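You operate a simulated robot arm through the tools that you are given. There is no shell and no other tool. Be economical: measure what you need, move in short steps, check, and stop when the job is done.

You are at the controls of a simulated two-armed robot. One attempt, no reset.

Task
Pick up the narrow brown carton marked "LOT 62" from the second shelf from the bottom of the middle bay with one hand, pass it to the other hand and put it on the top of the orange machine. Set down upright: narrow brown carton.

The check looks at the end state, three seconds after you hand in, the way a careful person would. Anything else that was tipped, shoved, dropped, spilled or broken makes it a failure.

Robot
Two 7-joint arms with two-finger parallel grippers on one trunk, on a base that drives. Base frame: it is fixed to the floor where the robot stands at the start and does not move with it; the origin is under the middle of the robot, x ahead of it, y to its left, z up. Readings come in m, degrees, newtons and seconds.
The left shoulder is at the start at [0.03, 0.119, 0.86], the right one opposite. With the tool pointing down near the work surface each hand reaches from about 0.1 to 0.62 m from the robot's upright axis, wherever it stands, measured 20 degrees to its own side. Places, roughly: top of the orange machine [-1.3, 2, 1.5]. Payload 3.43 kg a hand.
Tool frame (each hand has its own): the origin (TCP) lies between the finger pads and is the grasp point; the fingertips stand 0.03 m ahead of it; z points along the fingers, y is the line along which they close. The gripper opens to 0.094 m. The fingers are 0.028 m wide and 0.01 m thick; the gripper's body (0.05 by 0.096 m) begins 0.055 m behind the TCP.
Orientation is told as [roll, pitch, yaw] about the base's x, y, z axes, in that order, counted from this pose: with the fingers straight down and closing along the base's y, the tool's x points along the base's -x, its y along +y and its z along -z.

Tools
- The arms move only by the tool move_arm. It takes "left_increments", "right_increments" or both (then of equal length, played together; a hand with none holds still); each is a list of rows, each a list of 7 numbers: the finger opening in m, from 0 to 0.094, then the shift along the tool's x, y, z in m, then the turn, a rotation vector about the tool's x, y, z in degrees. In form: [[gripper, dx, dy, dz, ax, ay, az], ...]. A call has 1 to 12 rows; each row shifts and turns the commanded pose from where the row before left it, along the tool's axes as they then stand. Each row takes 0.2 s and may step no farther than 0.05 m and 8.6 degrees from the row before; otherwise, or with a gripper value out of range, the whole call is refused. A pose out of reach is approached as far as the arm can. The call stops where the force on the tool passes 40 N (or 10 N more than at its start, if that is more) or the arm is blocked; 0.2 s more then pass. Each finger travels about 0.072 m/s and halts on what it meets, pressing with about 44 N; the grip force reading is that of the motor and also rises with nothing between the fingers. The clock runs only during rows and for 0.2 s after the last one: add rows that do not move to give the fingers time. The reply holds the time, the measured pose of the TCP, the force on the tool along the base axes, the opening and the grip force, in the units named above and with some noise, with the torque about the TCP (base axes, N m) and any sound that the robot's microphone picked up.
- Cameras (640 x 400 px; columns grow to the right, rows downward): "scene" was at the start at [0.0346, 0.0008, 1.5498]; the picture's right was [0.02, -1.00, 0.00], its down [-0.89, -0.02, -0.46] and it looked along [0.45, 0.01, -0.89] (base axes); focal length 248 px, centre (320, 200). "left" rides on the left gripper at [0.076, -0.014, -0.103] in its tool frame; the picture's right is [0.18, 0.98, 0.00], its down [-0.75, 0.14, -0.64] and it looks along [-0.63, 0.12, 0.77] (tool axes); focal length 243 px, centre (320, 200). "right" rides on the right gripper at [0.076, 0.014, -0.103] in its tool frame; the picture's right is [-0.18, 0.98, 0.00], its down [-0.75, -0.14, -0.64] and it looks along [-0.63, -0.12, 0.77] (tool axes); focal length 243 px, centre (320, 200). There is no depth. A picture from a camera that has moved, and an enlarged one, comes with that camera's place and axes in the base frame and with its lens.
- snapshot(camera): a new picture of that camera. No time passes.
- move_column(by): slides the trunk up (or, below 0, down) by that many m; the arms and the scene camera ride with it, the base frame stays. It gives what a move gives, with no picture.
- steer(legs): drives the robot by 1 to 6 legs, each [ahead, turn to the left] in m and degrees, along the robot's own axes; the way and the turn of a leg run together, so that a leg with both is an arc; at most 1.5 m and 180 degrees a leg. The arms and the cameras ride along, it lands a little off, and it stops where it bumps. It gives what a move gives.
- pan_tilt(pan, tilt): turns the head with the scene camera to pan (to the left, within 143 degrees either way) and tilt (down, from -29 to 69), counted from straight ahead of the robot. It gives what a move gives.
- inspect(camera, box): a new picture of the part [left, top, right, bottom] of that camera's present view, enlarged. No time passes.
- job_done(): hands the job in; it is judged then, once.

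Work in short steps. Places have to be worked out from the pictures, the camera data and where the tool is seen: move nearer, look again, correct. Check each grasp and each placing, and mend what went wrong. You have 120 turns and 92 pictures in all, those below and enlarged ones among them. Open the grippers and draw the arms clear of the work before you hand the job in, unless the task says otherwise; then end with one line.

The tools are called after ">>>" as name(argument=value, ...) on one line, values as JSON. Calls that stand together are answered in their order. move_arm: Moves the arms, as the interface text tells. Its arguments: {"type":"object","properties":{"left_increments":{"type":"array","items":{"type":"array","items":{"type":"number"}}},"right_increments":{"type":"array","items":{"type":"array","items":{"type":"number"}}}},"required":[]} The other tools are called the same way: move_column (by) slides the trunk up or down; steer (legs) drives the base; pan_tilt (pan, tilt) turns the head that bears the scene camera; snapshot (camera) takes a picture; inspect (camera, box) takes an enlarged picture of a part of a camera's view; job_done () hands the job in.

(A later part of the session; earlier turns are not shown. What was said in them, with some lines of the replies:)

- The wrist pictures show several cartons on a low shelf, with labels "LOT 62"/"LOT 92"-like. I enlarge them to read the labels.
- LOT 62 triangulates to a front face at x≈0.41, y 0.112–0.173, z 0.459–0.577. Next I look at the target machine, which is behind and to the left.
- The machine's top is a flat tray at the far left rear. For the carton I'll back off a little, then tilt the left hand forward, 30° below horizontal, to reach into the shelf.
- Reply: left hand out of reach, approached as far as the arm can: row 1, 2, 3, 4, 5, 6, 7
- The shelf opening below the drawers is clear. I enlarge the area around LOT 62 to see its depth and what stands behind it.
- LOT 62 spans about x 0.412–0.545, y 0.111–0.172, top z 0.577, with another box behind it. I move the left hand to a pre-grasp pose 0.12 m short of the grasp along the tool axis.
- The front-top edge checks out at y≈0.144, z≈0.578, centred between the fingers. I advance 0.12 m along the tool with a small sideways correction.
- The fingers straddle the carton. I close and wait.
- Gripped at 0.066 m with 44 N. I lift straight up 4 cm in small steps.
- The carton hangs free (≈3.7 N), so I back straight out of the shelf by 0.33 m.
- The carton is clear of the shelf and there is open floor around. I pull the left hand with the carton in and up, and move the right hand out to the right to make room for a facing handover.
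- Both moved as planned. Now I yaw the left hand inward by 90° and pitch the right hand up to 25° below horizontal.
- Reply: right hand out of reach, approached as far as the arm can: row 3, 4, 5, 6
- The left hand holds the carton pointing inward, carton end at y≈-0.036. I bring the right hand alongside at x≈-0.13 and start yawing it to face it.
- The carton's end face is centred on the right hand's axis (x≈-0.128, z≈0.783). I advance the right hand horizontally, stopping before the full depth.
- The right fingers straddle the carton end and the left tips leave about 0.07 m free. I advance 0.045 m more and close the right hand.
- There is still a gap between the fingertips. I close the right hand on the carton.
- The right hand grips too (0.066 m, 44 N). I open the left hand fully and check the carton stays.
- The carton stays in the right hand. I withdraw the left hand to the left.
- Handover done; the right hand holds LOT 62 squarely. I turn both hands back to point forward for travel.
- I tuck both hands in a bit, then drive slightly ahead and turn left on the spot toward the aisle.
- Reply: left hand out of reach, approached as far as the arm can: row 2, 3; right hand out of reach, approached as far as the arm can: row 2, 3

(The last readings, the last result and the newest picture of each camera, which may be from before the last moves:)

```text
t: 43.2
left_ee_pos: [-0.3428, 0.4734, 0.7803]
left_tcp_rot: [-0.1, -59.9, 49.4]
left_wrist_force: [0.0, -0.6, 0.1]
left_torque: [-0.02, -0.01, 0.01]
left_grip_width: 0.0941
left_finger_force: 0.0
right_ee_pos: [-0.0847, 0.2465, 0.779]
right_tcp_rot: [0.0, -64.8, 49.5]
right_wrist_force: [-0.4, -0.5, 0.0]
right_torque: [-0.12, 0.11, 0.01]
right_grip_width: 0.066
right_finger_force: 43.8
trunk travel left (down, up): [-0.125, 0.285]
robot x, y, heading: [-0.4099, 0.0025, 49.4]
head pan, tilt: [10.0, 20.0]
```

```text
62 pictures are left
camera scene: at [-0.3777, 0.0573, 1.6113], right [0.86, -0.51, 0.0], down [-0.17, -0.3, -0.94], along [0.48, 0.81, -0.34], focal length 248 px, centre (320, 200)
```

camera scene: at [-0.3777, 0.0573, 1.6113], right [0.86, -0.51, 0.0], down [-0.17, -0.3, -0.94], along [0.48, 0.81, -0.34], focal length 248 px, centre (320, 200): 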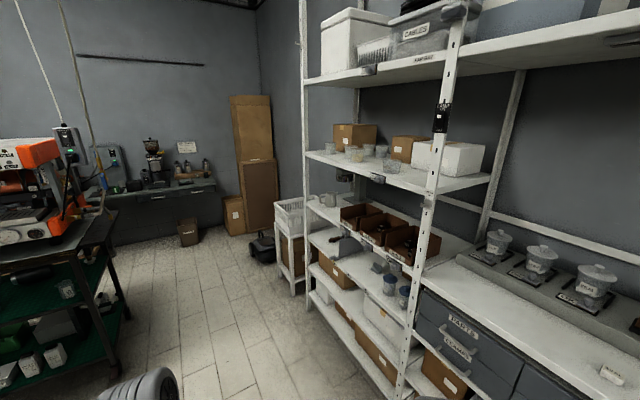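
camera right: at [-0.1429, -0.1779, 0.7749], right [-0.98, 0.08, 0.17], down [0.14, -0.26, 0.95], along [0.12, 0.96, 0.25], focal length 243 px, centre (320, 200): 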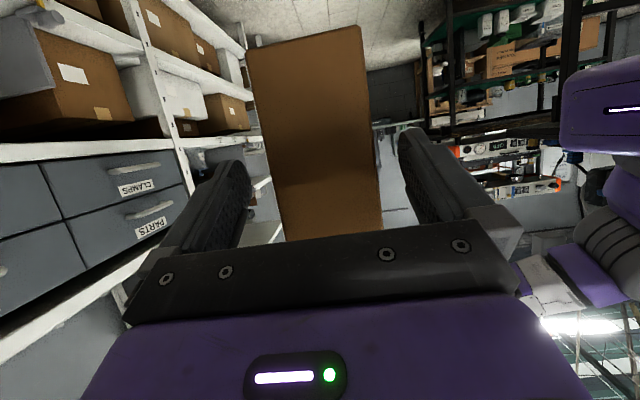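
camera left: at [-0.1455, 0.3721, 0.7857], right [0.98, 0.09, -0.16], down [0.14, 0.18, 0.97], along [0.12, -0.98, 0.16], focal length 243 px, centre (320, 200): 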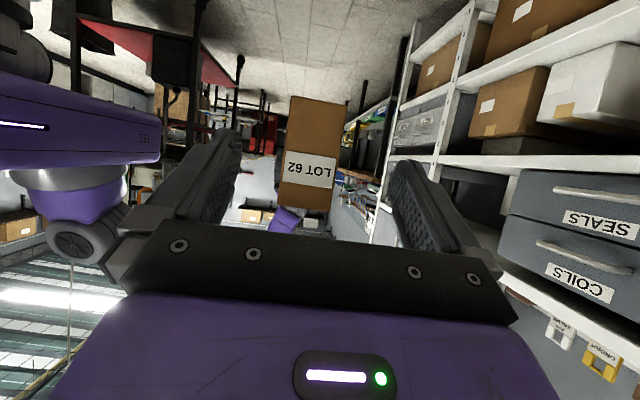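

The boiler bench runs along x≈-0.8, the machine's table front is at y≈1.6 facing the aisle, and pendants hang near (-0.93, 0.82) and (-0.85, 1.90). I drive down the aisle centre for a closer look.

>>> steer(legs=[[0, 27.5], [0.72, 0]])

>>> pan_tilt(pan=50, tilt=10)

>>> snapshot(camera="scene")

>>> pan_tilt(pan=75, tilt=45)

>>> snapshot(camera="scene")

```text
t: 48.6
left_ee_pos: [-0.4096, 1.1568, 0.7809]
left_tcp_rot: [-0.1, -60.0, 77.2]
left_wrist_force: [0.6, 0.2, -0.3]
left_torque: [-0.05, -0.03, 0.01]
left_grip_width: 0.0942
left_finger_force: 0.1
right_ee_pos: [-0.0753, 1.0754, 0.7794]
right_tcp_rot: [0.0, -64.8, 77.3]
right_wrist_force: [0.1, -0.9, -0.4]
right_torque: [-0.16, 0.01, 0.01]
right_grip_width: 0.0661
right_finger_force: 44.3
trunk travel left (down, up): [-0.125, 0.285]
robot x, y, heading: [-0.2468, 0.7072, 77.3]
head pan, tilt: [10.0, 20.0]
```

```text
t: 49.6
left_ee_pos: [-0.4108, 1.1559, 0.7796]
left_tcp_rot: [-0.1, -60.0, 77.2]
left_wrist_force: [0.1, -0.6, 1.5]
left_torque: [0.01, 0.01, -0.02]
left_grip_width: 0.0942
left_finger_force: 0.1
right_ee_pos: [-0.0758, 1.0755, 0.7792]
right_tcp_rot: [0.0, -64.8, 77.3]
right_wrist_force: [0.0, -0.7, -0.3]
right_torque: [-0.17, 0.03, -0.03]
right_grip_width: 0.0662
right_finger_force: 43.4
trunk travel left (down, up): [-0.125, 0.285]
robot x, y, heading: [-0.2471, 0.71, 77.2]
head pan, tilt: [50.0, 10.0]
```

```text
61 pictures are left
camera scene: at [-0.3077, 0.7508, 1.6276], right [0.8, 0.6, 0.0], down [0.1, -0.14, -0.98], along [-0.6, 0.78, -0.17], focal length 248 px, centre (320, 200)
```

scene: 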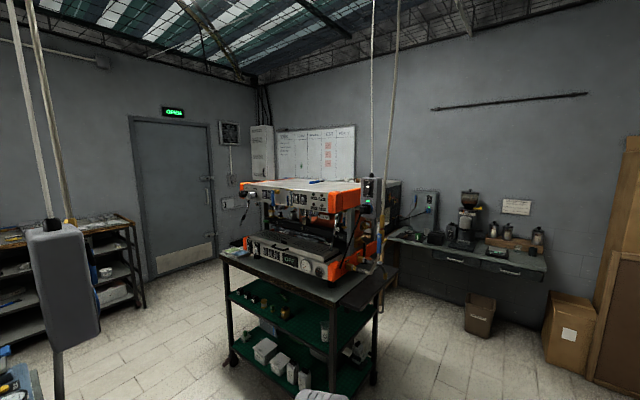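

```text
t: 50.6
left_ee_pos: [-0.4104, 1.1565, 0.7799]
left_tcp_rot: [-0.1, -60.0, 77.2]
left_wrist_force: [0.3, 0.0, -0.6]
left_torque: [0.0, 0.02, -0.02]
left_grip_width: 0.0937
left_finger_force: 0.0
right_ee_pos: [-0.0771, 1.0759, 0.7785]
right_tcp_rot: [0.0, -64.7, 77.3]
right_wrist_force: [-0.3, 0.1, 0.1]
right_torque: [-0.15, 0.02, 0.03]
right_grip_width: 0.066
right_finger_force: 44.1
trunk travel left (down, up): [-0.125, 0.285]
robot x, y, heading: [-0.248, 0.712, 76.8]
head pan, tilt: [75.0, 45.0]
```

```text
60 pictures are left
camera scene: at [-0.3234, 0.7146, 1.5727], right [0.47, 0.88, 0.0], down [0.62, -0.33, -0.71], along [-0.63, 0.33, -0.71], focal length 248 px, centre (320, 200)
```

scene: 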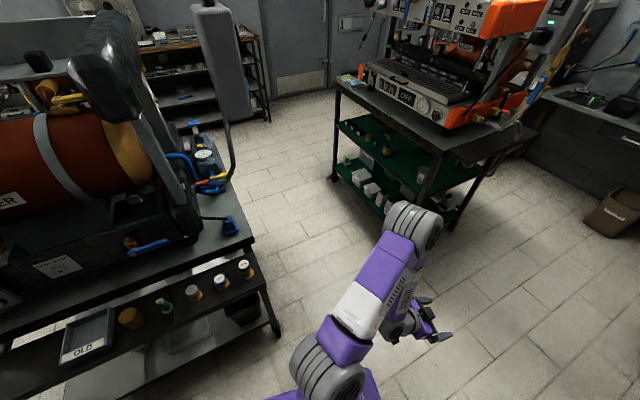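

Free floor exists in front of the table. I zoom on the machine's top to fix its edges.

>>> pan_tilt(pan=50, tilt=10)

>>> inspect(camera="scene", box=[210, 160, 410, 285])

```text
t: 51.7
left_ee_pos: [-0.4101, 1.1559, 0.7798]
left_tcp_rot: [-0.1, -60.0, 77.3]
left_wrist_force: [-0.7, 0.0, -1.1]
left_torque: [0.01, -0.04, 0.0]
left_grip_width: 0.0941
left_finger_force: 0.1
right_ee_pos: [-0.0755, 1.0754, 0.7778]
right_tcp_rot: [0.0, -64.8, 77.4]
right_wrist_force: [0.3, 0.9, 0.0]
right_torque: [-0.19, 0.02, -0.02]
right_grip_width: 0.0662
right_finger_force: 43.8
trunk travel left (down, up): [-0.125, 0.285]
robot x, y, heading: [-0.2494, 0.7064, 77.6]
head pan, tilt: [50.0, 10.0]
```

```text
3.20 times, centred on (310, 222) of scene
camera zoom: at [-0.3078, 0.7507, 1.6275], right [0.8, 0.61, 0.0], down [0.11, -0.14, -0.98], along [-0.6, 0.78, -0.17], focal length 792 px, centre (352, 128)
```

zoom: 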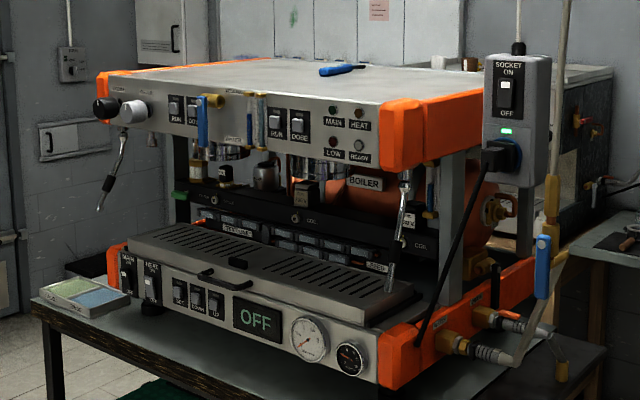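

The machine's top is at about z≈1.45, front right corner near (-0.97, 1.7). I raise the trunk fully, then test how high and far the right arm reaches with the carton here in the free aisle.

>>> move_column(by=0.28)

>>> move_arm(right_increments=[[0.04, -0.0453, 0, -0.0211, 0, 0, 0], [0.04, -0.0453, 0, -0.0211, 0, 0, 0], [0.04, -0.0453, 0, -0.0211, 0, 0, 0], [0.04, -0.0453, 0, -0.0211, 0, 0, 0], [0.04, -0.0453, 0, -0.0211, 0, 0, 0], [0.04, -0.0453, 0, -0.0211, 0, 0, 0], [0.04, -0.0453, 0, -0.0211, 0, 0, 0], [0.04, -0.0453, 0, -0.0211, 0, 0, 0], [0.04, -0.0453, 0, -0.0211, 0, 0, 0], [0.04, -0.0453, 0, -0.0211, 0, 0, 0], [0.04, -0.0363, 0, -0.0169, 0, 0, 0]])

```text
t: 54.5
left_ee_pos: [-0.4107, 1.156, 1.0603]
left_tcp_rot: [-0.1, -60.0, 77.4]
left_wrist_force: [-0.3, -0.7, 0.0]
left_torque: [0.02, -0.03, 0.01]
left_grip_width: 0.094
left_finger_force: 0.1
right_ee_pos: [-0.075, 1.0749, 1.0586]
right_tcp_rot: [0.0, -64.7, 77.3]
right_wrist_force: [-0.3, 0.6, -4.0]
right_torque: [-0.14, 0.03, 0.0]
right_grip_width: 0.0664
right_finger_force: 43.8
trunk travel left (down, up): [-0.405, 0.005]
robot x, y, heading: [-0.2463, 0.7102, 77.1]
head pan, tilt: [50.0, 10.0]
```

```text
t: 56.9
left_ee_pos: [-0.4102, 1.1571, 1.0599]
left_tcp_rot: [-0.1, -60.0, 77.3]
left_wrist_force: [0.2, -0.4, -0.1]
left_torque: [0.0, -0.02, 0.0]
left_grip_width: 0.094
left_finger_force: 0.0
right_ee_pos: [-0.0884, 1.1195, 1.5856]
right_tcp_rot: [-0.1, -64.7, 77.4]
right_wrist_force: [0.2, -0.4, -4.0]
right_torque: [-0.16, 0.04, -0.02]
right_grip_width: 0.0666
right_finger_force: 44.0
right hand out of reach, approached as far as the arm can: row 1, 2, 3
trunk travel left (down, up): [-0.405, 0.005]
robot x, y, heading: [-0.243, 0.7061, 77.2]
head pan, tilt: [50.0, 10.0]
```

Height 1.586 m is reached. I now test extending 0.16 m ahead at this height.

>>> move_arm(right_increments=[[0.04, -0.0169, 0, 0.0362, 0, 0, 0], [0.04, -0.0169, 0, 0.0362, 0, 0, 0], [0.04, -0.0169, 0, 0.0362, 0, 0, 0], [0.04, -0.0169, 0, 0.0362, 0, 0, 0]])

>>> snapshot(camera="scene")

```text
t: 57.9
left_ee_pos: [-0.41, 1.1589, 1.0602]
left_tcp_rot: [-0.1, -59.9, 77.3]
left_wrist_force: [1.2, -0.2, -0.1]
left_torque: [-0.03, 0.01, -0.01]
left_grip_width: 0.0942
left_finger_force: 0.2
right_ee_pos: [-0.0512, 1.2784, 1.5822]
right_tcp_rot: [-0.1, -64.6, 77.2]
right_wrist_force: [-0.3, 0.7, -3.2]
right_torque: [-0.15, 0.06, -0.03]
right_grip_width: 0.0661
right_finger_force: 44.1
trunk travel left (down, up): [-0.405, 0.005]
robot x, y, heading: [-0.2475, 0.7062, 77.4]
head pan, tilt: [50.0, 10.0]
```

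```text
58 pictures are left
camera scene: at [-0.3074, 0.7544, 1.9075], right [0.8, 0.6, 0.0], down [0.1, -0.14, -0.98], along [-0.6, 0.78, -0.18], focal length 248 px, centre (320, 200)
```

scene: 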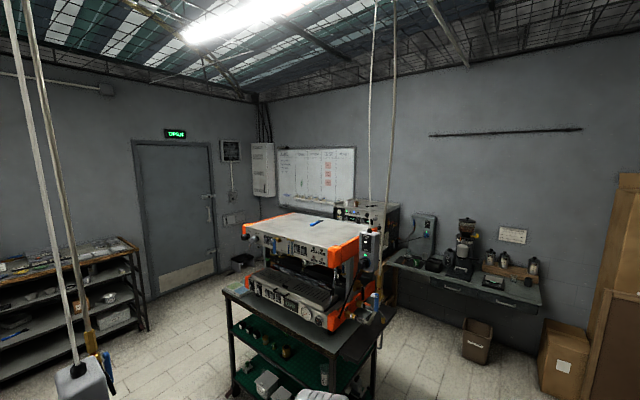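

Reach is fine. The raised camera gives a good vertical baseline, so I zoom on the top again.

>>> inspect(camera="scene", box=[220, 190, 420, 315])

```text
3.20 times, centred on (320, 252) of scene
camera zoom: at [-0.3074, 0.7544, 1.9075], right [0.8, 0.6, 0.0], down [0.1, -0.14, -0.98], along [-0.6, 0.78, -0.18], focal length 792 px, centre (320, 32)
```

zoom: 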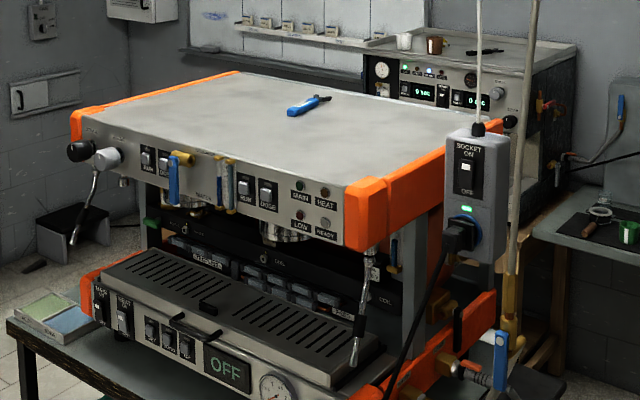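

Top plane z≈1.455, front edge y≈1.72, silver top spans x≈-1.69…-0.99; a blue tool lies at (-1.34, 2.05) and the socket hangs at (-0.86, 1.91). Target for the carton is about (-1.08, 1.82). I retract the right hand a bit and fold the left hand down for the drive.

>>> move_arm(left_increments=[[0.094, 0, 0, 0, 0, 7.5, 0], [0.094, 0, 0, 0, 0, 7.5, 0], [0.094, 0, 0, 0, 0, 7.5, 0], [0.094, 0, 0, 0, 0, 7.5, 0], [0.094, 0, 0, 0, 0, 7.5, 0], [0.094, 0, 0, 0, 0, 7.5, 0], [0.094, 0, 0, 0, 0, 7.5, 0], [0.094, 0, 0, 0, 0, 7.5, 0]], right_increments=[[0.04, 0.0113, 0, -0.0361, 0, 0, 0], [0.04, 0.0113, 0, -0.0361, 0, 0, 0], [0.04, 0.0113, 0, -0.0361, 0, 0, 0], [0.04, 0.0113, 0, -0.0361, 0, 0, 0], [0.04, 0, 0, 0, 0, 0, 0], [0.04, 0, 0, 0, 0, 0, 0], [0.04, 0, 0, 0, 0, 0, 0], [0.04, 0, 0, 0, 0, 0, 0]])

>>> steer(legs=[[0, 32.7], [0.35, 0]])

>>> pan_tilt(pan=30, tilt=40)

>>> snapshot(camera="scene")

```text
t: 59.7
left_ee_pos: [-0.4102, 1.1573, 1.061]
left_tcp_rot: [0.0, 0.1, 77.4]
left_wrist_force: [-0.1, -0.2, 1.0]
left_torque: [-0.02, -0.02, -0.02]
left_grip_width: 0.094
left_finger_force: 0.1
right_ee_pos: [-0.0845, 1.1305, 1.6039]
right_tcp_rot: [0.0, -64.6, 77.2]
right_wrist_force: [0.4, 1.1, -4.4]
right_torque: [-0.15, 0.01, 0.0]
right_grip_width: 0.0661
right_finger_force: 43.9
trunk travel left (down, up): [-0.405, 0.005]
robot x, y, heading: [-0.2467, 0.707, 77.3]
head pan, tilt: [50.0, 10.0]
```

```text
t: 63.5
left_ee_pos: [-0.7475, 1.3262, 1.0611]
left_tcp_rot: [0.0, 0.0, 110.0]
left_wrist_force: [0.6, 0.4, 0.2]
left_torque: [-0.02, -0.02, -0.02]
left_grip_width: 0.094
left_finger_force: 0.0
right_ee_pos: [-0.4585, 1.4798, 1.6036]
right_tcp_rot: [0.0, -64.9, 110.0]
right_wrist_force: [-0.4, -0.2, -4.1]
right_torque: [-0.12, -0.07, 0.0]
right_grip_width: 0.0662
right_finger_force: 43.7
trunk travel left (down, up): [-0.405, 0.005]
robot x, y, heading: [-0.3661, 1.0384, 110.0]
head pan, tilt: [50.0, 10.0]
```

```text
t: 64.5
left_ee_pos: [-0.7474, 1.325, 1.0604]
left_tcp_rot: [0.0, 0.1, 110.0]
left_wrist_force: [0.5, -0.7, -0.6]
left_torque: [0.0, 0.02, -0.01]
left_grip_width: 0.0941
left_finger_force: 0.1
right_ee_pos: [-0.4578, 1.4798, 1.6045]
right_tcp_rot: [0.0, -64.9, 109.9]
right_wrist_force: [0.0, -0.1, -4.3]
right_torque: [-0.19, -0.08, -0.03]
right_grip_width: 0.0662
right_finger_force: 44.2
trunk travel left (down, up): [-0.405, 0.005]
robot x, y, heading: [-0.3657, 1.0393, 109.9]
head pan, tilt: [30.0, 40.0]
```

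```text
56 pictures are left
camera scene: at [-0.4196, 1.0627, 1.86], right [0.64, 0.77, 0.0], down [0.49, -0.41, -0.77], along [-0.59, 0.49, -0.64], focal length 248 px, centre (320, 200)
```

scene: 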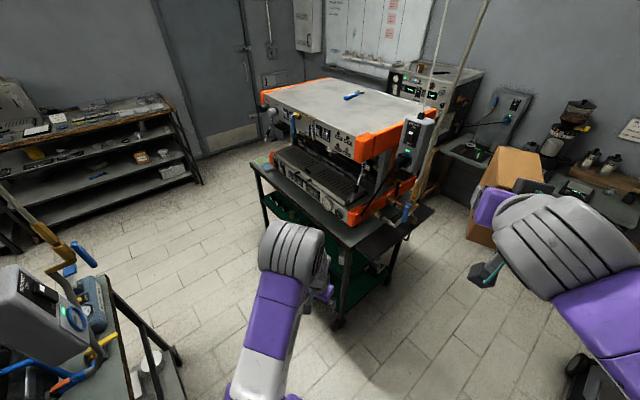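

Clear path. I turn to about 139° and drive toward a stand just off the table's front right corner, staying clear of the grey pendant on the left.

>>> steer(legs=[[0, 29.4], [0.4, 0]])

>>> pan_tilt(pan=0, tilt=45)

>>> snapshot(camera="scene")

>>> snapshot(camera="right")

```text
t: 68.4
left_ee_pos: [-1.1425, 1.3614, 1.0604]
left_tcp_rot: [0.0, 0.0, 139.4]
left_wrist_force: [0.2, -0.2, -0.4]
left_torque: [0.0, 0.03, 0.01]
left_grip_width: 0.094
left_finger_force: 0.0
right_ee_pos: [-0.9666, 1.6365, 1.6036]
right_tcp_rot: [0.0, -64.8, 139.4]
right_wrist_force: [1.2, -0.3, -4.4]
right_torque: [-0.14, -0.13, 0.02]
right_grip_width: 0.0664
right_finger_force: 43.9
trunk travel left (down, up): [-0.405, 0.005]
robot x, y, heading: [-0.6665, 1.2983, 139.2]
head pan, tilt: [30.0, 40.0]
```

```text
t: 69.4
left_ee_pos: [-1.1434, 1.3603, 1.0605]
left_tcp_rot: [0.0, 0.0, 139.4]
left_wrist_force: [-0.5, -0.2, 0.4]
left_torque: [0.01, 0.0, 0.04]
left_grip_width: 0.094
left_finger_force: 0.1
right_ee_pos: [-0.9656, 1.6356, 1.6037]
right_tcp_rot: [0.1, -64.8, 139.4]
right_wrist_force: [-0.3, 0.0, -3.5]
right_torque: [-0.14, -0.15, -0.05]
right_grip_width: 0.0661
right_finger_force: 44.1
trunk travel left (down, up): [-0.405, 0.005]
robot x, y, heading: [-0.6667, 1.2997, 139.4]
head pan, tilt: [0.0, 45.0]
```

```text
55 pictures are left
camera scene: at [-0.706, 1.3283, 1.8527], right [0.65, 0.76, 0.0], down [0.54, -0.46, -0.71], along [-0.54, 0.46, -0.71], focal length 248 px, centre (320, 200)
```

scene: 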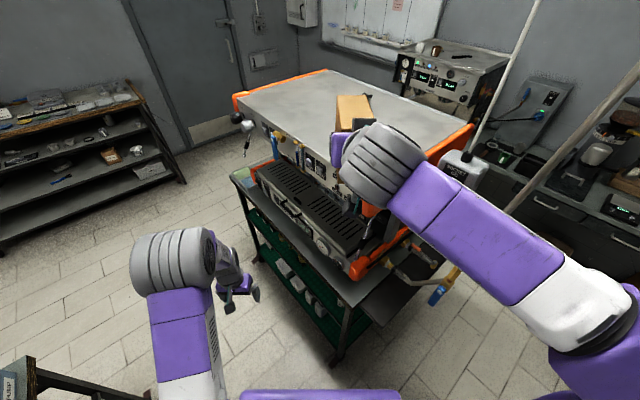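

```text
54 pictures are left
camera right: at [-0.8803, 1.5448, 1.5794], right [-0.7, -0.7, 0.17], down [0.29, -0.06, 0.96], along [-0.65, 0.72, 0.24], focal length 243 px, centre (320, 200)
```

right: 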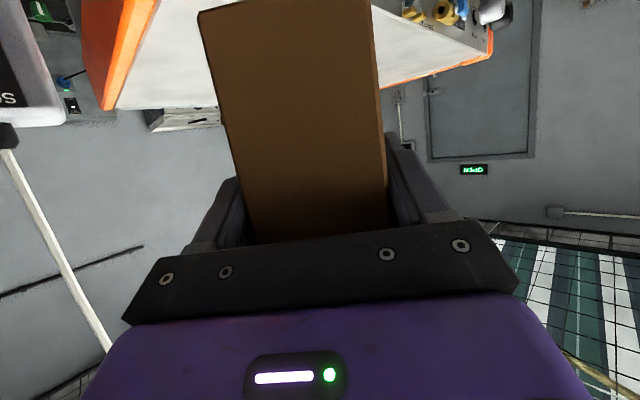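

The carton is just short of the machine's top edge. I turn 10° right and creep 6 cm closer.

>>> steer(legs=[[0, -10], [0.06, 0]])

>>> snapshot(camera="scene")

>>> snapshot(camera="right")

```text
t: 71.0
left_ee_pos: [-1.1595, 1.4881, 1.0607]
left_tcp_rot: [0.0, 0.0, 129.4]
left_wrist_force: [-0.9, 0.1, 0.0]
left_torque: [-0.01, 0.0, -0.01]
left_grip_width: 0.0941
left_finger_force: 0.0
right_ee_pos: [-0.9396, 1.7279, 1.6045]
right_tcp_rot: [0.2, -64.8, 129.4]
right_wrist_force: [0.5, 0.5, -4.4]
right_torque: [-0.16, -0.1, -0.02]
right_grip_width: 0.0661
right_finger_force: 43.1
trunk travel left (down, up): [-0.405, 0.005]
robot x, y, heading: [-0.708, 1.3409, 129.2]
head pan, tilt: [0.0, 45.0]
```

```text
53 pictures are left
camera scene: at [-0.7364, 1.3802, 1.8527], right [0.77, 0.63, 0.0], down [0.45, -0.55, -0.71], along [-0.45, 0.55, -0.71], focal length 248 px, centre (320, 200)
```

scene: 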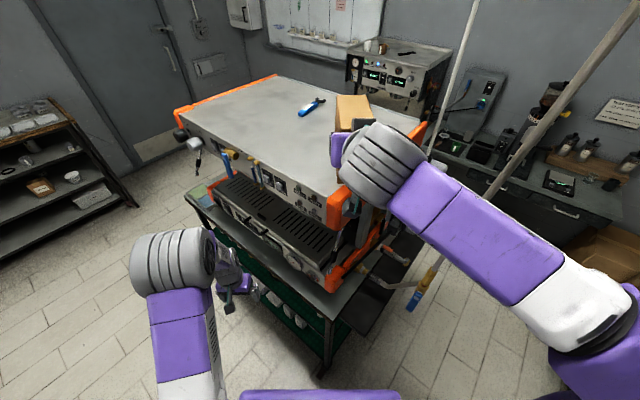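

```text
52 pictures are left
camera right: at [-0.8707, 1.6233, 1.5797], right [-0.81, -0.56, 0.17], down [0.27, -0.11, 0.95], along [-0.52, 0.82, 0.25], focal length 243 px, centre (320, 200)
```

right: 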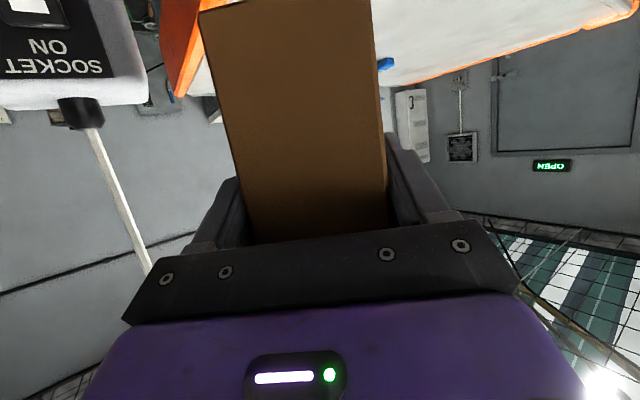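

The machine's front-right corner confirms at (-0.985, 1.712). I extend the carton over the top, keeping 7 cm of height clearance.

>>> move_arm(right_increments=[[0.04, -0.0133, 0.0118, 0.0284, 0, 0, 0], [0.04, -0.0133, 0.0118, 0.0284, 0, 0, 0], [0.04, -0.0133, 0.0118, 0.0284, 0, 0, 0], [0.04, -0.0133, 0.0118, 0.0284, 0, 0, 0]])

>>> snapshot(camera="scene")

>>> snapshot(camera="right")

```text
t: 72.0
left_ee_pos: [-1.1623, 1.4884, 1.0602]
left_tcp_rot: [-0.1, 0.1, 129.4]
left_wrist_force: [-0.3, 0.6, 0.0]
left_torque: [0.0, 0.03, 0.0]
left_grip_width: 0.094
left_finger_force: 0.1
right_ee_pos: [-1.0583, 1.7975, 1.6026]
right_tcp_rot: [0.0, -64.9, 129.5]
right_wrist_force: [-0.4, -0.4, -3.9]
right_torque: [-0.11, -0.11, -0.04]
right_grip_width: 0.0661
right_finger_force: 44.2
trunk travel left (down, up): [-0.405, 0.005]
robot x, y, heading: [-0.705, 1.3438, 129.4]
head pan, tilt: [0.0, 45.0]
```

```text
51 pictures are left
camera scene: at [-0.7396, 1.3815, 1.8526], right [0.77, 0.63, 0.0], down [0.45, -0.55, -0.71], along [-0.45, 0.55, -0.71], focal length 248 px, centre (320, 200)
```

scene: 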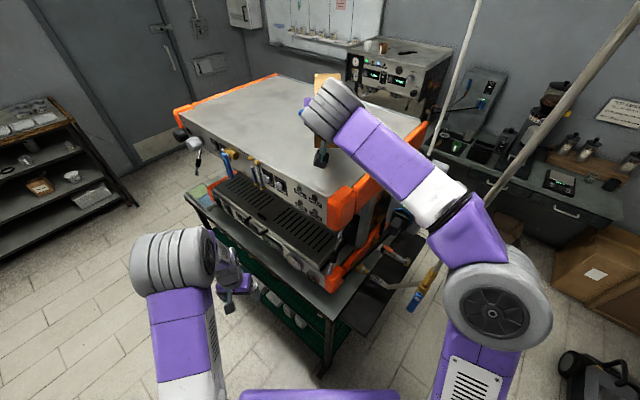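

```text
50 pictures are left
camera right: at [-0.9898, 1.6925, 1.5783], right [-0.81, -0.56, 0.17], down [0.27, -0.11, 0.96], along [-0.52, 0.82, 0.24], focal length 243 px, centre (320, 200)
```

right: 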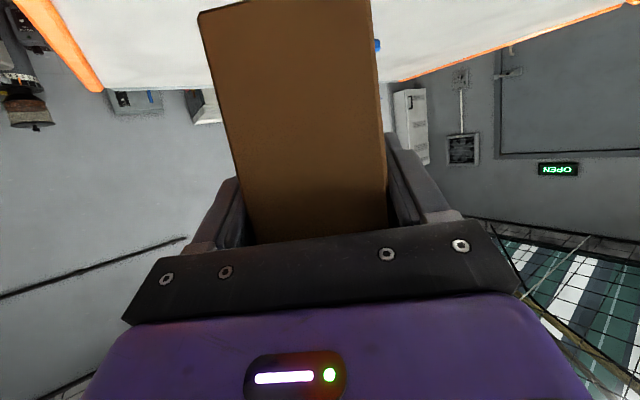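

The carton is above the silver top. The hose pendant's cord passes close behind my right forearm, so I zoom to check clearance.

>>> inspect(camera="scene", box=[360, 80, 600, 330])

>>> inspect(camera="scene", box=[270, 60, 430, 220])

```text
1.60 times, centred on (480, 205) of scene
camera zoom: at [-0.7396, 1.3815, 1.8526], right [0.77, 0.63, 0.0], down [0.45, -0.55, -0.71], along [-0.45, 0.55, -0.71], focal length 396 px, centre (64, 192)
```

zoom: 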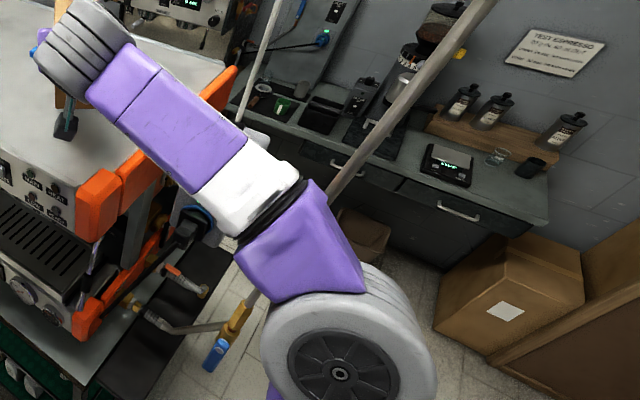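

```text
2.50 times, centred on (350, 140) of scene
camera zoom: at [-0.7396, 1.3815, 1.8526], right [0.77, 0.63, 0.0], down [0.45, -0.55, -0.71], along [-0.45, 0.55, -0.71], focal length 619 px, centre (245, 350)
```

zoom: 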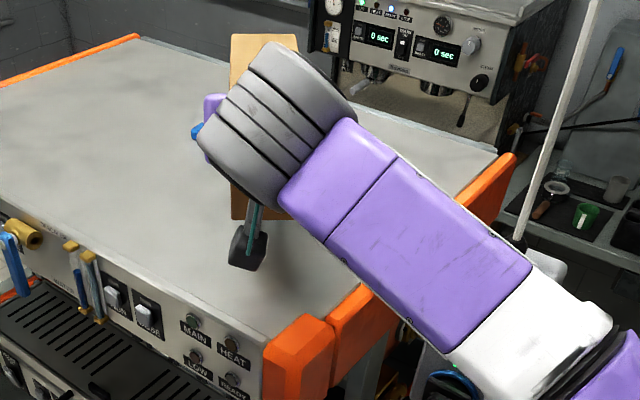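

The cord is straight (untouched). I lower 5.5 cm, then check.

>>> move_arm(right_increments=[[0.04, 0.0136, 0, 0.0063, 0, 0, 0], [0.04, 0.0136, 0, 0.0063, 0, 0, 0], [0.04, 0.0136, 0, 0.0063, 0, 0, 0], [0.04, 0.009, 0, 0.0042, 0, 0, 0]])

>>> inspect(camera="scene", box=[270, 60, 530, 320])

>>> snapshot(camera="right")

```text
t: 73.0
left_ee_pos: [-1.1613, 1.4884, 1.0607]
left_tcp_rot: [0.0, 0.0, 129.3]
left_wrist_force: [-0.8, 0.0, -0.7]
left_torque: [-0.01, 0.02, 0.01]
left_grip_width: 0.0939
left_finger_force: 0.1
right_ee_pos: [-1.0557, 1.7952, 1.5487]
right_tcp_rot: [0.0, -64.8, 129.4]
right_wrist_force: [-0.1, -0.1, -3.1]
right_torque: [-0.13, -0.11, -0.01]
right_grip_width: 0.0664
right_finger_force: 43.6
trunk travel left (down, up): [-0.405, 0.005]
robot x, y, heading: [-0.7047, 1.3415, 129.4]
head pan, tilt: [0.0, 45.0]
```

```text
1.54 times, centred on (400, 190) of scene
camera zoom: at [-0.7377, 1.3809, 1.8526], right [0.77, 0.63, 0.0], down [0.45, -0.55, -0.71], along [-0.45, 0.55, -0.71], focal length 381 px, centre (197, 215)
```

zoom: 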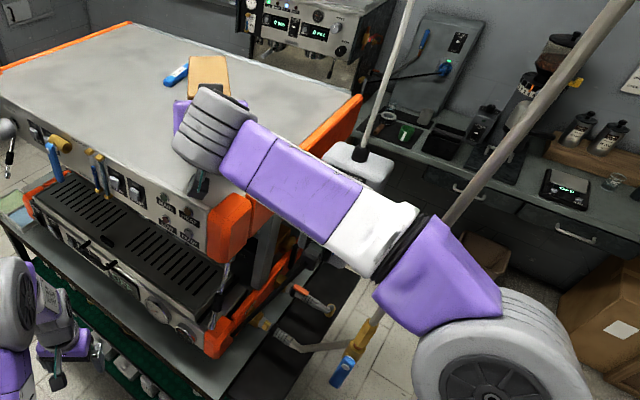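

```text
46 pictures are left
camera right: at [-0.9878, 1.6909, 1.5243], right [-0.81, -0.56, 0.17], down [0.27, -0.11, 0.96], along [-0.52, 0.82, 0.24], focal length 243 px, centre (320, 200)
```

right: 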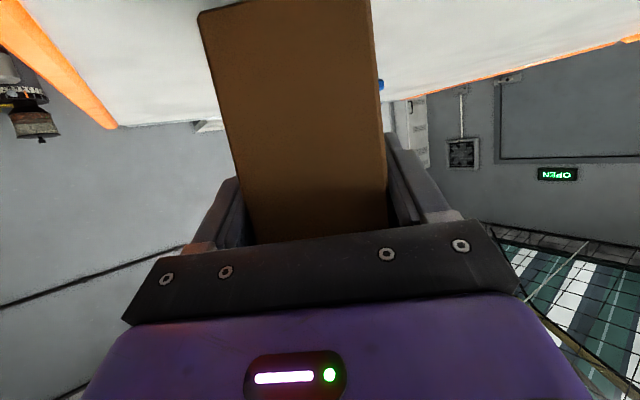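

Still clear of socket and cord. I lower 12 mm, then in finer steps watching the force.

>>> move_arm(right_increments=[[0.04, 0.0036, 0, 0.0017, 0, 0, 0], [0.04, 0.0036, 0, 0.0017, 0, 0, 0], [0.04, 0.0036, 0, 0.0017, 0, 0, 0]])

>>> move_arm(right_increments=[[0.04, 0.0027, 0, 0.0013, 0, 0, 0]])

>>> move_arm(right_increments=[[0.04, 0.0018, 0, 0.0009, 0, 0, 0]])

```text
t: 73.8
left_ee_pos: [-1.1622, 1.4879, 1.0597]
left_tcp_rot: [0.1, 0.0, 129.4]
left_wrist_force: [0.8, -0.3, -0.3]
left_torque: [0.01, 0.0, -0.03]
left_grip_width: 0.0941
left_finger_force: 0.0
right_ee_pos: [-1.0561, 1.7967, 1.5366]
right_tcp_rot: [0.0, -64.8, 129.4]
right_wrist_force: [0.0, 0.2, -4.5]
right_torque: [-0.12, -0.13, 0.01]
right_grip_width: 0.0662
right_finger_force: 43.8
trunk travel left (down, up): [-0.405, 0.005]
robot x, y, heading: [-0.7062, 1.3407, 129.3]
head pan, tilt: [0.0, 45.0]
```

```text
t: 74.2
left_ee_pos: [-1.1618, 1.4883, 1.0604]
left_tcp_rot: [0.1, 0.0, 129.3]
left_wrist_force: [0.7, -0.5, -0.3]
left_torque: [0.02, 0.03, 0.01]
left_grip_width: 0.0939
left_finger_force: 0.1
right_ee_pos: [-1.0574, 1.796, 1.5334]
right_tcp_rot: [0.0, -64.8, 129.3]
right_wrist_force: [0.2, -0.7, -3.4]
right_torque: [-0.13, -0.09, 0.02]
right_grip_width: 0.0661
right_finger_force: 44.1
trunk travel left (down, up): [-0.405, 0.005]
robot x, y, heading: [-0.706, 1.3395, 129.1]
head pan, tilt: [0.0, 45.0]
```

```text
t: 74.7
left_ee_pos: [-1.1611, 1.4874, 1.0609]
left_tcp_rot: [0.1, 0.0, 129.5]
left_wrist_force: [-0.1, -0.1, 0.9]
left_torque: [0.01, 0.01, 0.0]
left_grip_width: 0.0939
left_finger_force: 0.0
right_ee_pos: [-1.056, 1.7955, 1.5322]
right_tcp_rot: [0.0, -64.7, 129.4]
right_wrist_force: [-0.1, -0.1, -3.3]
right_torque: [-0.13, -0.07, -0.04]
right_grip_width: 0.0664
right_finger_force: 44.2
trunk travel left (down, up): [-0.405, 0.005]
robot x, y, heading: [-0.7034, 1.339, 129.5]
head pan, tilt: [0.0, 45.0]
```

No contact yet at TCP z 1.532. I continue down in 2–3 mm steps.

>>> move_arm(right_increments=[[0.04, 0.0027, 0, 0.0013, 0, 0, 0]])

>>> move_arm(right_increments=[[0.04, 0.0027, 0, 0.0013, 0, 0, 0]])

>>> move_arm(right_increments=[[0.04, 0.0027, 0, 0.0013, 0, 0, 0]])

```text
t: 75.0
left_ee_pos: [-1.1619, 1.4879, 1.06]
left_tcp_rot: [0.0, 0.0, 129.4]
left_wrist_force: [0.6, 0.2, -1.6]
left_torque: [-0.01, -0.02, -0.02]
left_grip_width: 0.0941
left_finger_force: 0.0
right_ee_pos: [-1.0564, 1.7961, 1.5299]
right_tcp_rot: [0.1, -65.0, 129.4]
right_wrist_force: [-0.9, 1.2, 0.7]
right_torque: [0.35, 0.3, -0.02]
right_grip_width: 0.0662
right_finger_force: 43.9
trunk travel left (down, up): [-0.405, 0.005]
robot x, y, heading: [-0.7046, 1.3417, 129.2]
head pan, tilt: [0.0, 45.0]
```

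```text
t: 75.5
left_ee_pos: [-1.1611, 1.4881, 1.0609]
left_tcp_rot: [0.0, 0.0, 129.5]
left_wrist_force: [-0.6, -1.4, 0.0]
left_torque: [0.0, 0.0, -0.03]
left_grip_width: 0.0943
left_finger_force: 0.1
right_ee_pos: [-1.0567, 1.7951, 1.5306]
right_tcp_rot: [0.2, -65.2, 129.3]
right_wrist_force: [-3.8, 4.5, 16.8]
right_torque: [0.05, -0.53, 0.14]
right_grip_width: 0.0661
right_finger_force: 43.4
trunk travel left (down, up): [-0.405, 0.005]
robot x, y, heading: [-0.7076, 1.3424, 129.2]
head pan, tilt: [0.0, 45.0]
```

```text
t: 75.8
left_ee_pos: [-1.1619, 1.4873, 1.0608]
left_tcp_rot: [-0.1, 0.1, 129.5]
left_wrist_force: [0.3, 0.0, -0.2]
left_torque: [-0.01, -0.04, -0.01]
left_grip_width: 0.094
left_finger_force: 0.0
right_ee_pos: [-1.0556, 1.7948, 1.531]
right_tcp_rot: [0.6, -65.6, 129.0]
right_wrist_force: [-6.6, 8.0, 34.8]
right_torque: [-0.23, -0.49, 0.11]
right_grip_width: 0.0661
right_finger_force: 44.2
trunk travel left (down, up): [-0.405, 0.005]
robot x, y, heading: [-0.7077, 1.3419, 129.3]
head pan, tilt: [0.0, 45.0]
```

Contact at TCP z≈1.530, and now pressed with ~35 N. I relieve 5 mm of the command, then check before opening.

>>> move_arm(right_increments=[[0.04, -0.0024, 0, -0.0011, 0, 0, 0], [0.04, -0.0024, 0, -0.0011, 0, 0, 0], [0.04, 0, 0, 0, 0, 0, 0]])

>>> inspect(camera="scene", box=[270, 60, 430, 220])

```text
t: 76.7
left_ee_pos: [-1.1612, 1.4864, 1.0604]
left_tcp_rot: [-0.1, -0.1, 129.4]
left_wrist_force: [0.4, -0.2, 0.4]
left_torque: [-0.01, -0.01, 0.0]
left_grip_width: 0.094
left_finger_force: 0.1
right_ee_pos: [-1.056, 1.7948, 1.5292]
right_tcp_rot: [-0.1, -65.0, 129.3]
right_wrist_force: [-5.2, 4.7, 17.8]
right_torque: [0.52, 0.76, -0.04]
right_grip_width: 0.066
right_finger_force: 44.0
trunk travel left (down, up): [-0.405, 0.005]
robot x, y, heading: [-0.7048, 1.3431, 129.3]
head pan, tilt: [0.0, 45.0]
```

```text
2.50 times, centred on (350, 140) of scene
camera zoom: at [-0.7371, 1.3797, 1.8526], right [0.77, 0.63, 0.0], down [0.45, -0.55, -0.71], along [-0.45, 0.55, -0.71], focal length 619 px, centre (245, 350)
```

zoom: 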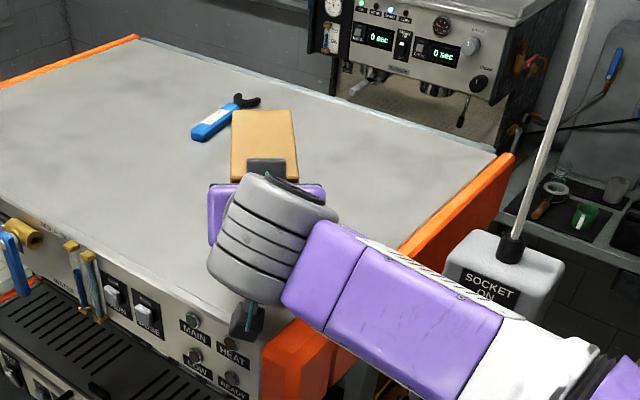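

Still 18 N of residual push; I relieve another 2.5 mm.

>>> move_arm(right_increments=[[0.04, -0.0022, 0, -0.001, 0, 0, 0], [0.04, 0, 0, 0, 0, 0, 0]])

```text
t: 77.2
left_ee_pos: [-1.161, 1.4881, 1.0616]
left_tcp_rot: [-0.1, 0.0, 129.4]
left_wrist_force: [0.4, 0.3, 0.4]
left_torque: [0.0, 0.02, 0.02]
left_grip_width: 0.094
left_finger_force: 0.1
right_ee_pos: [-1.0558, 1.7948, 1.5301]
right_tcp_rot: [-0.2, -64.5, 129.5]
right_wrist_force: [0.0, 0.2, 3.2]
right_torque: [0.5, 0.45, -0.04]
right_grip_width: 0.0663
right_finger_force: 43.8
trunk travel left (down, up): [-0.405, 0.005]
robot x, y, heading: [-0.7027, 1.3422, 129.5]
head pan, tilt: [0.0, 45.0]
```

The force is nearly gone; the carton rests on the top. I open the right gripper.

>>> move_arm(right_increments=[[0.07, 0, 0, 0, 0, 0, 0], [0.08, 0, 0, 0, 0, 0, 0], [0.094, 0, 0, 0, 0, 0, 0], [0.094, 0, 0, 0, 0, 0, 0]])

>>> snapshot(camera="right")

>>> inspect(camera="scene", box=[270, 60, 430, 220])

```text
t: 78.2
left_ee_pos: [-1.1615, 1.4889, 1.0613]
left_tcp_rot: [-0.1, 0.0, 129.5]
left_wrist_force: [0.7, 0.2, 0.6]
left_torque: [0.02, 0.01, 0.01]
left_grip_width: 0.0939
left_finger_force: 0.1
right_ee_pos: [-1.0564, 1.7942, 1.5313]
right_tcp_rot: [0.0, -64.8, 129.5]
right_wrist_force: [-0.4, 0.4, 0.7]
right_torque: [-0.01, 0.0, -0.02]
right_grip_width: 0.0939
right_finger_force: 0.0
trunk travel left (down, up): [-0.405, 0.005]
robot x, y, heading: [-0.7048, 1.3411, 129.7]
head pan, tilt: [0.0, 45.0]
```

```text
44 pictures are left
camera right: at [-0.9875, 1.6902, 1.5065], right [-0.81, -0.56, 0.17], down [0.27, -0.11, 0.96], along [-0.52, 0.82, 0.24], focal length 243 px, centre (320, 200)
```

right: 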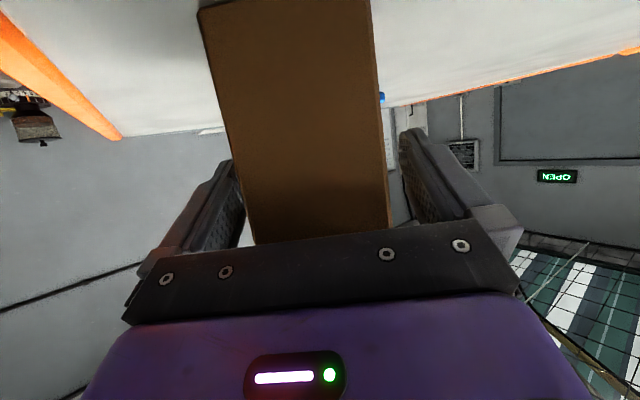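

```text
2.50 times, centred on (350, 140) of scene
camera zoom: at [-0.7371, 1.3803, 1.8527], right [0.77, 0.63, 0.0], down [0.45, -0.55, -0.71], along [-0.45, 0.55, -0.71], focal length 619 px, centre (245, 350)
```

zoom: 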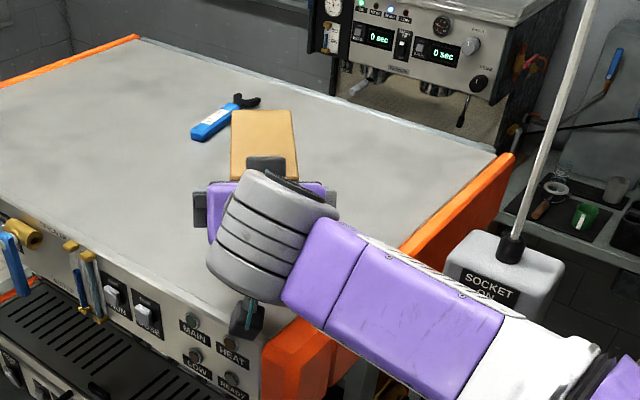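

The carton stands on its own. I pull the hand back 7 cm along its approach direction with the arm, then look.

>>> move_arm(right_increments=[[0.094, 0.0099, 0, -0.0211, 0, 0, 0], [0.094, 0.0099, 0, -0.0211, 0, 0, 0], [0.094, 0.0099, 0, -0.0211, 0, 0, 0]])

>>> inspect(camera="scene", box=[270, 60, 530, 320])

```text
t: 79.0
left_ee_pos: [-1.1604, 1.4877, 1.0612]
left_tcp_rot: [0.0, 0.0, 129.4]
left_wrist_force: [0.2, -0.8, 0.7]
left_torque: [0.01, 0.02, 0.03]
left_grip_width: 0.094
left_finger_force: 0.1
right_ee_pos: [-1.0109, 1.7414, 1.5321]
right_tcp_rot: [0.1, -64.9, 129.4]
right_wrist_force: [-0.1, 0.0, -0.6]
right_torque: [0.0, -0.03, 0.0]
right_grip_width: 0.0939
right_finger_force: 0.0
trunk travel left (down, up): [-0.405, 0.005]
robot x, y, heading: [-0.7044, 1.3403, 129.6]
head pan, tilt: [0.0, 45.0]
```

```text
1.54 times, centred on (400, 190) of scene
camera zoom: at [-0.7363, 1.3796, 1.8527], right [0.77, 0.63, 0.0], down [0.45, -0.55, -0.71], along [-0.45, 0.55, -0.71], focal length 381 px, centre (197, 215)
```

zoom: 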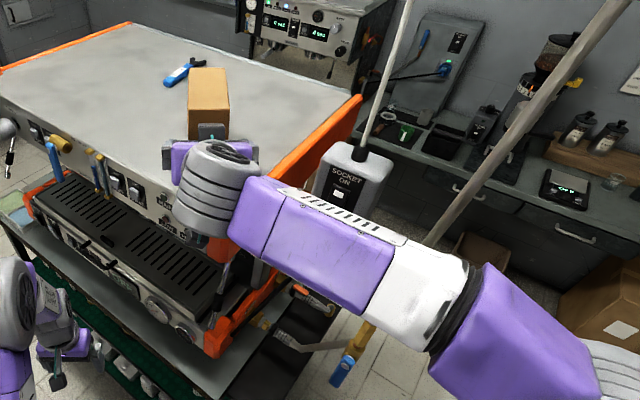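

The carton stands upright and the fingers are free. I drive straight back 0.25 m to clear the machine.

>>> steer(legs=[[-0.25, 0]])

>>> pan_tilt(pan=0, tilt=30)

>>> snapshot(camera="scene")

>>> inspect(camera="scene", box=[220, 120, 420, 245])

```text
t: 80.9
left_ee_pos: [-1.0023, 1.2957, 1.0607]
left_tcp_rot: [-0.1, 0.0, 129.4]
left_wrist_force: [0.5, -0.1, 0.0]
left_torque: [0.01, 0.02, -0.02]
left_grip_width: 0.0939
left_finger_force: 0.1
right_ee_pos: [-0.8545, 1.5484, 1.5317]
right_tcp_rot: [0.0, -64.7, 129.5]
right_wrist_force: [-0.4, -0.6, -0.1]
right_torque: [0.0, 0.01, -0.03]
right_grip_width: 0.0938
right_finger_force: 0.0
trunk travel left (down, up): [-0.405, 0.005]
robot x, y, heading: [-0.5499, 1.1454, 129.5]
head pan, tilt: [0.0, 45.0]
```

```text
t: 81.6
left_ee_pos: [-1.0021, 1.2948, 1.0603]
left_tcp_rot: [0.0, 0.1, 129.4]
left_wrist_force: [0.0, 0.0, -0.6]
left_torque: [-0.01, -0.01, -0.02]
left_grip_width: 0.0941
left_finger_force: 0.1
right_ee_pos: [-0.8549, 1.5487, 1.5321]
right_tcp_rot: [0.1, -64.8, 129.3]
right_wrist_force: [0.6, 0.4, 0.5]
right_torque: [-0.02, -0.01, -0.03]
right_grip_width: 0.0941
right_finger_force: 0.0
trunk travel left (down, up): [-0.405, 0.005]
robot x, y, heading: [-0.5485, 1.1487, 129.3]
head pan, tilt: [0.0, 30.0]
```

```text
41 pictures are left
camera scene: at [-0.5848, 1.195, 1.8752], right [0.77, 0.64, 0.0], down [0.32, -0.39, -0.87], along [-0.55, 0.67, -0.5], focal length 248 px, centre (320, 200)
```

scene: 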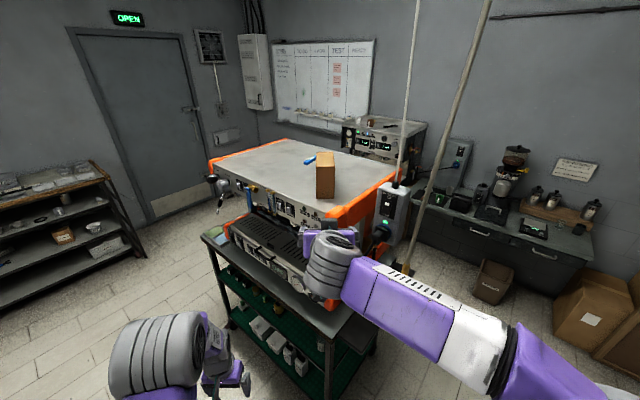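

```text
3.20 times, centred on (320, 182) of scene
camera zoom: at [-0.5848, 1.195, 1.8752], right [0.77, 0.64, 0.0], down [0.32, -0.39, -0.87], along [-0.55, 0.67, -0.5], focal length 792 px, centre (320, 256)
```

zoom: 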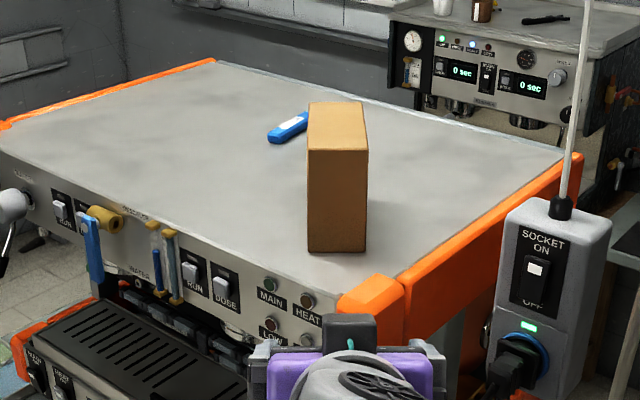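

The carton stands upright on the machine's top, nothing nearby has been disturbed, and both grippers are open and clear. I hand the job in.

>>> job_done()

```text
The job is handed in.
```

I picked up the LOT 62 carton with the left hand, passed it to the right, and set it upright on top of the orange machine. Both grippers are open and clear of the work, and nothing else looked moved or tipped.
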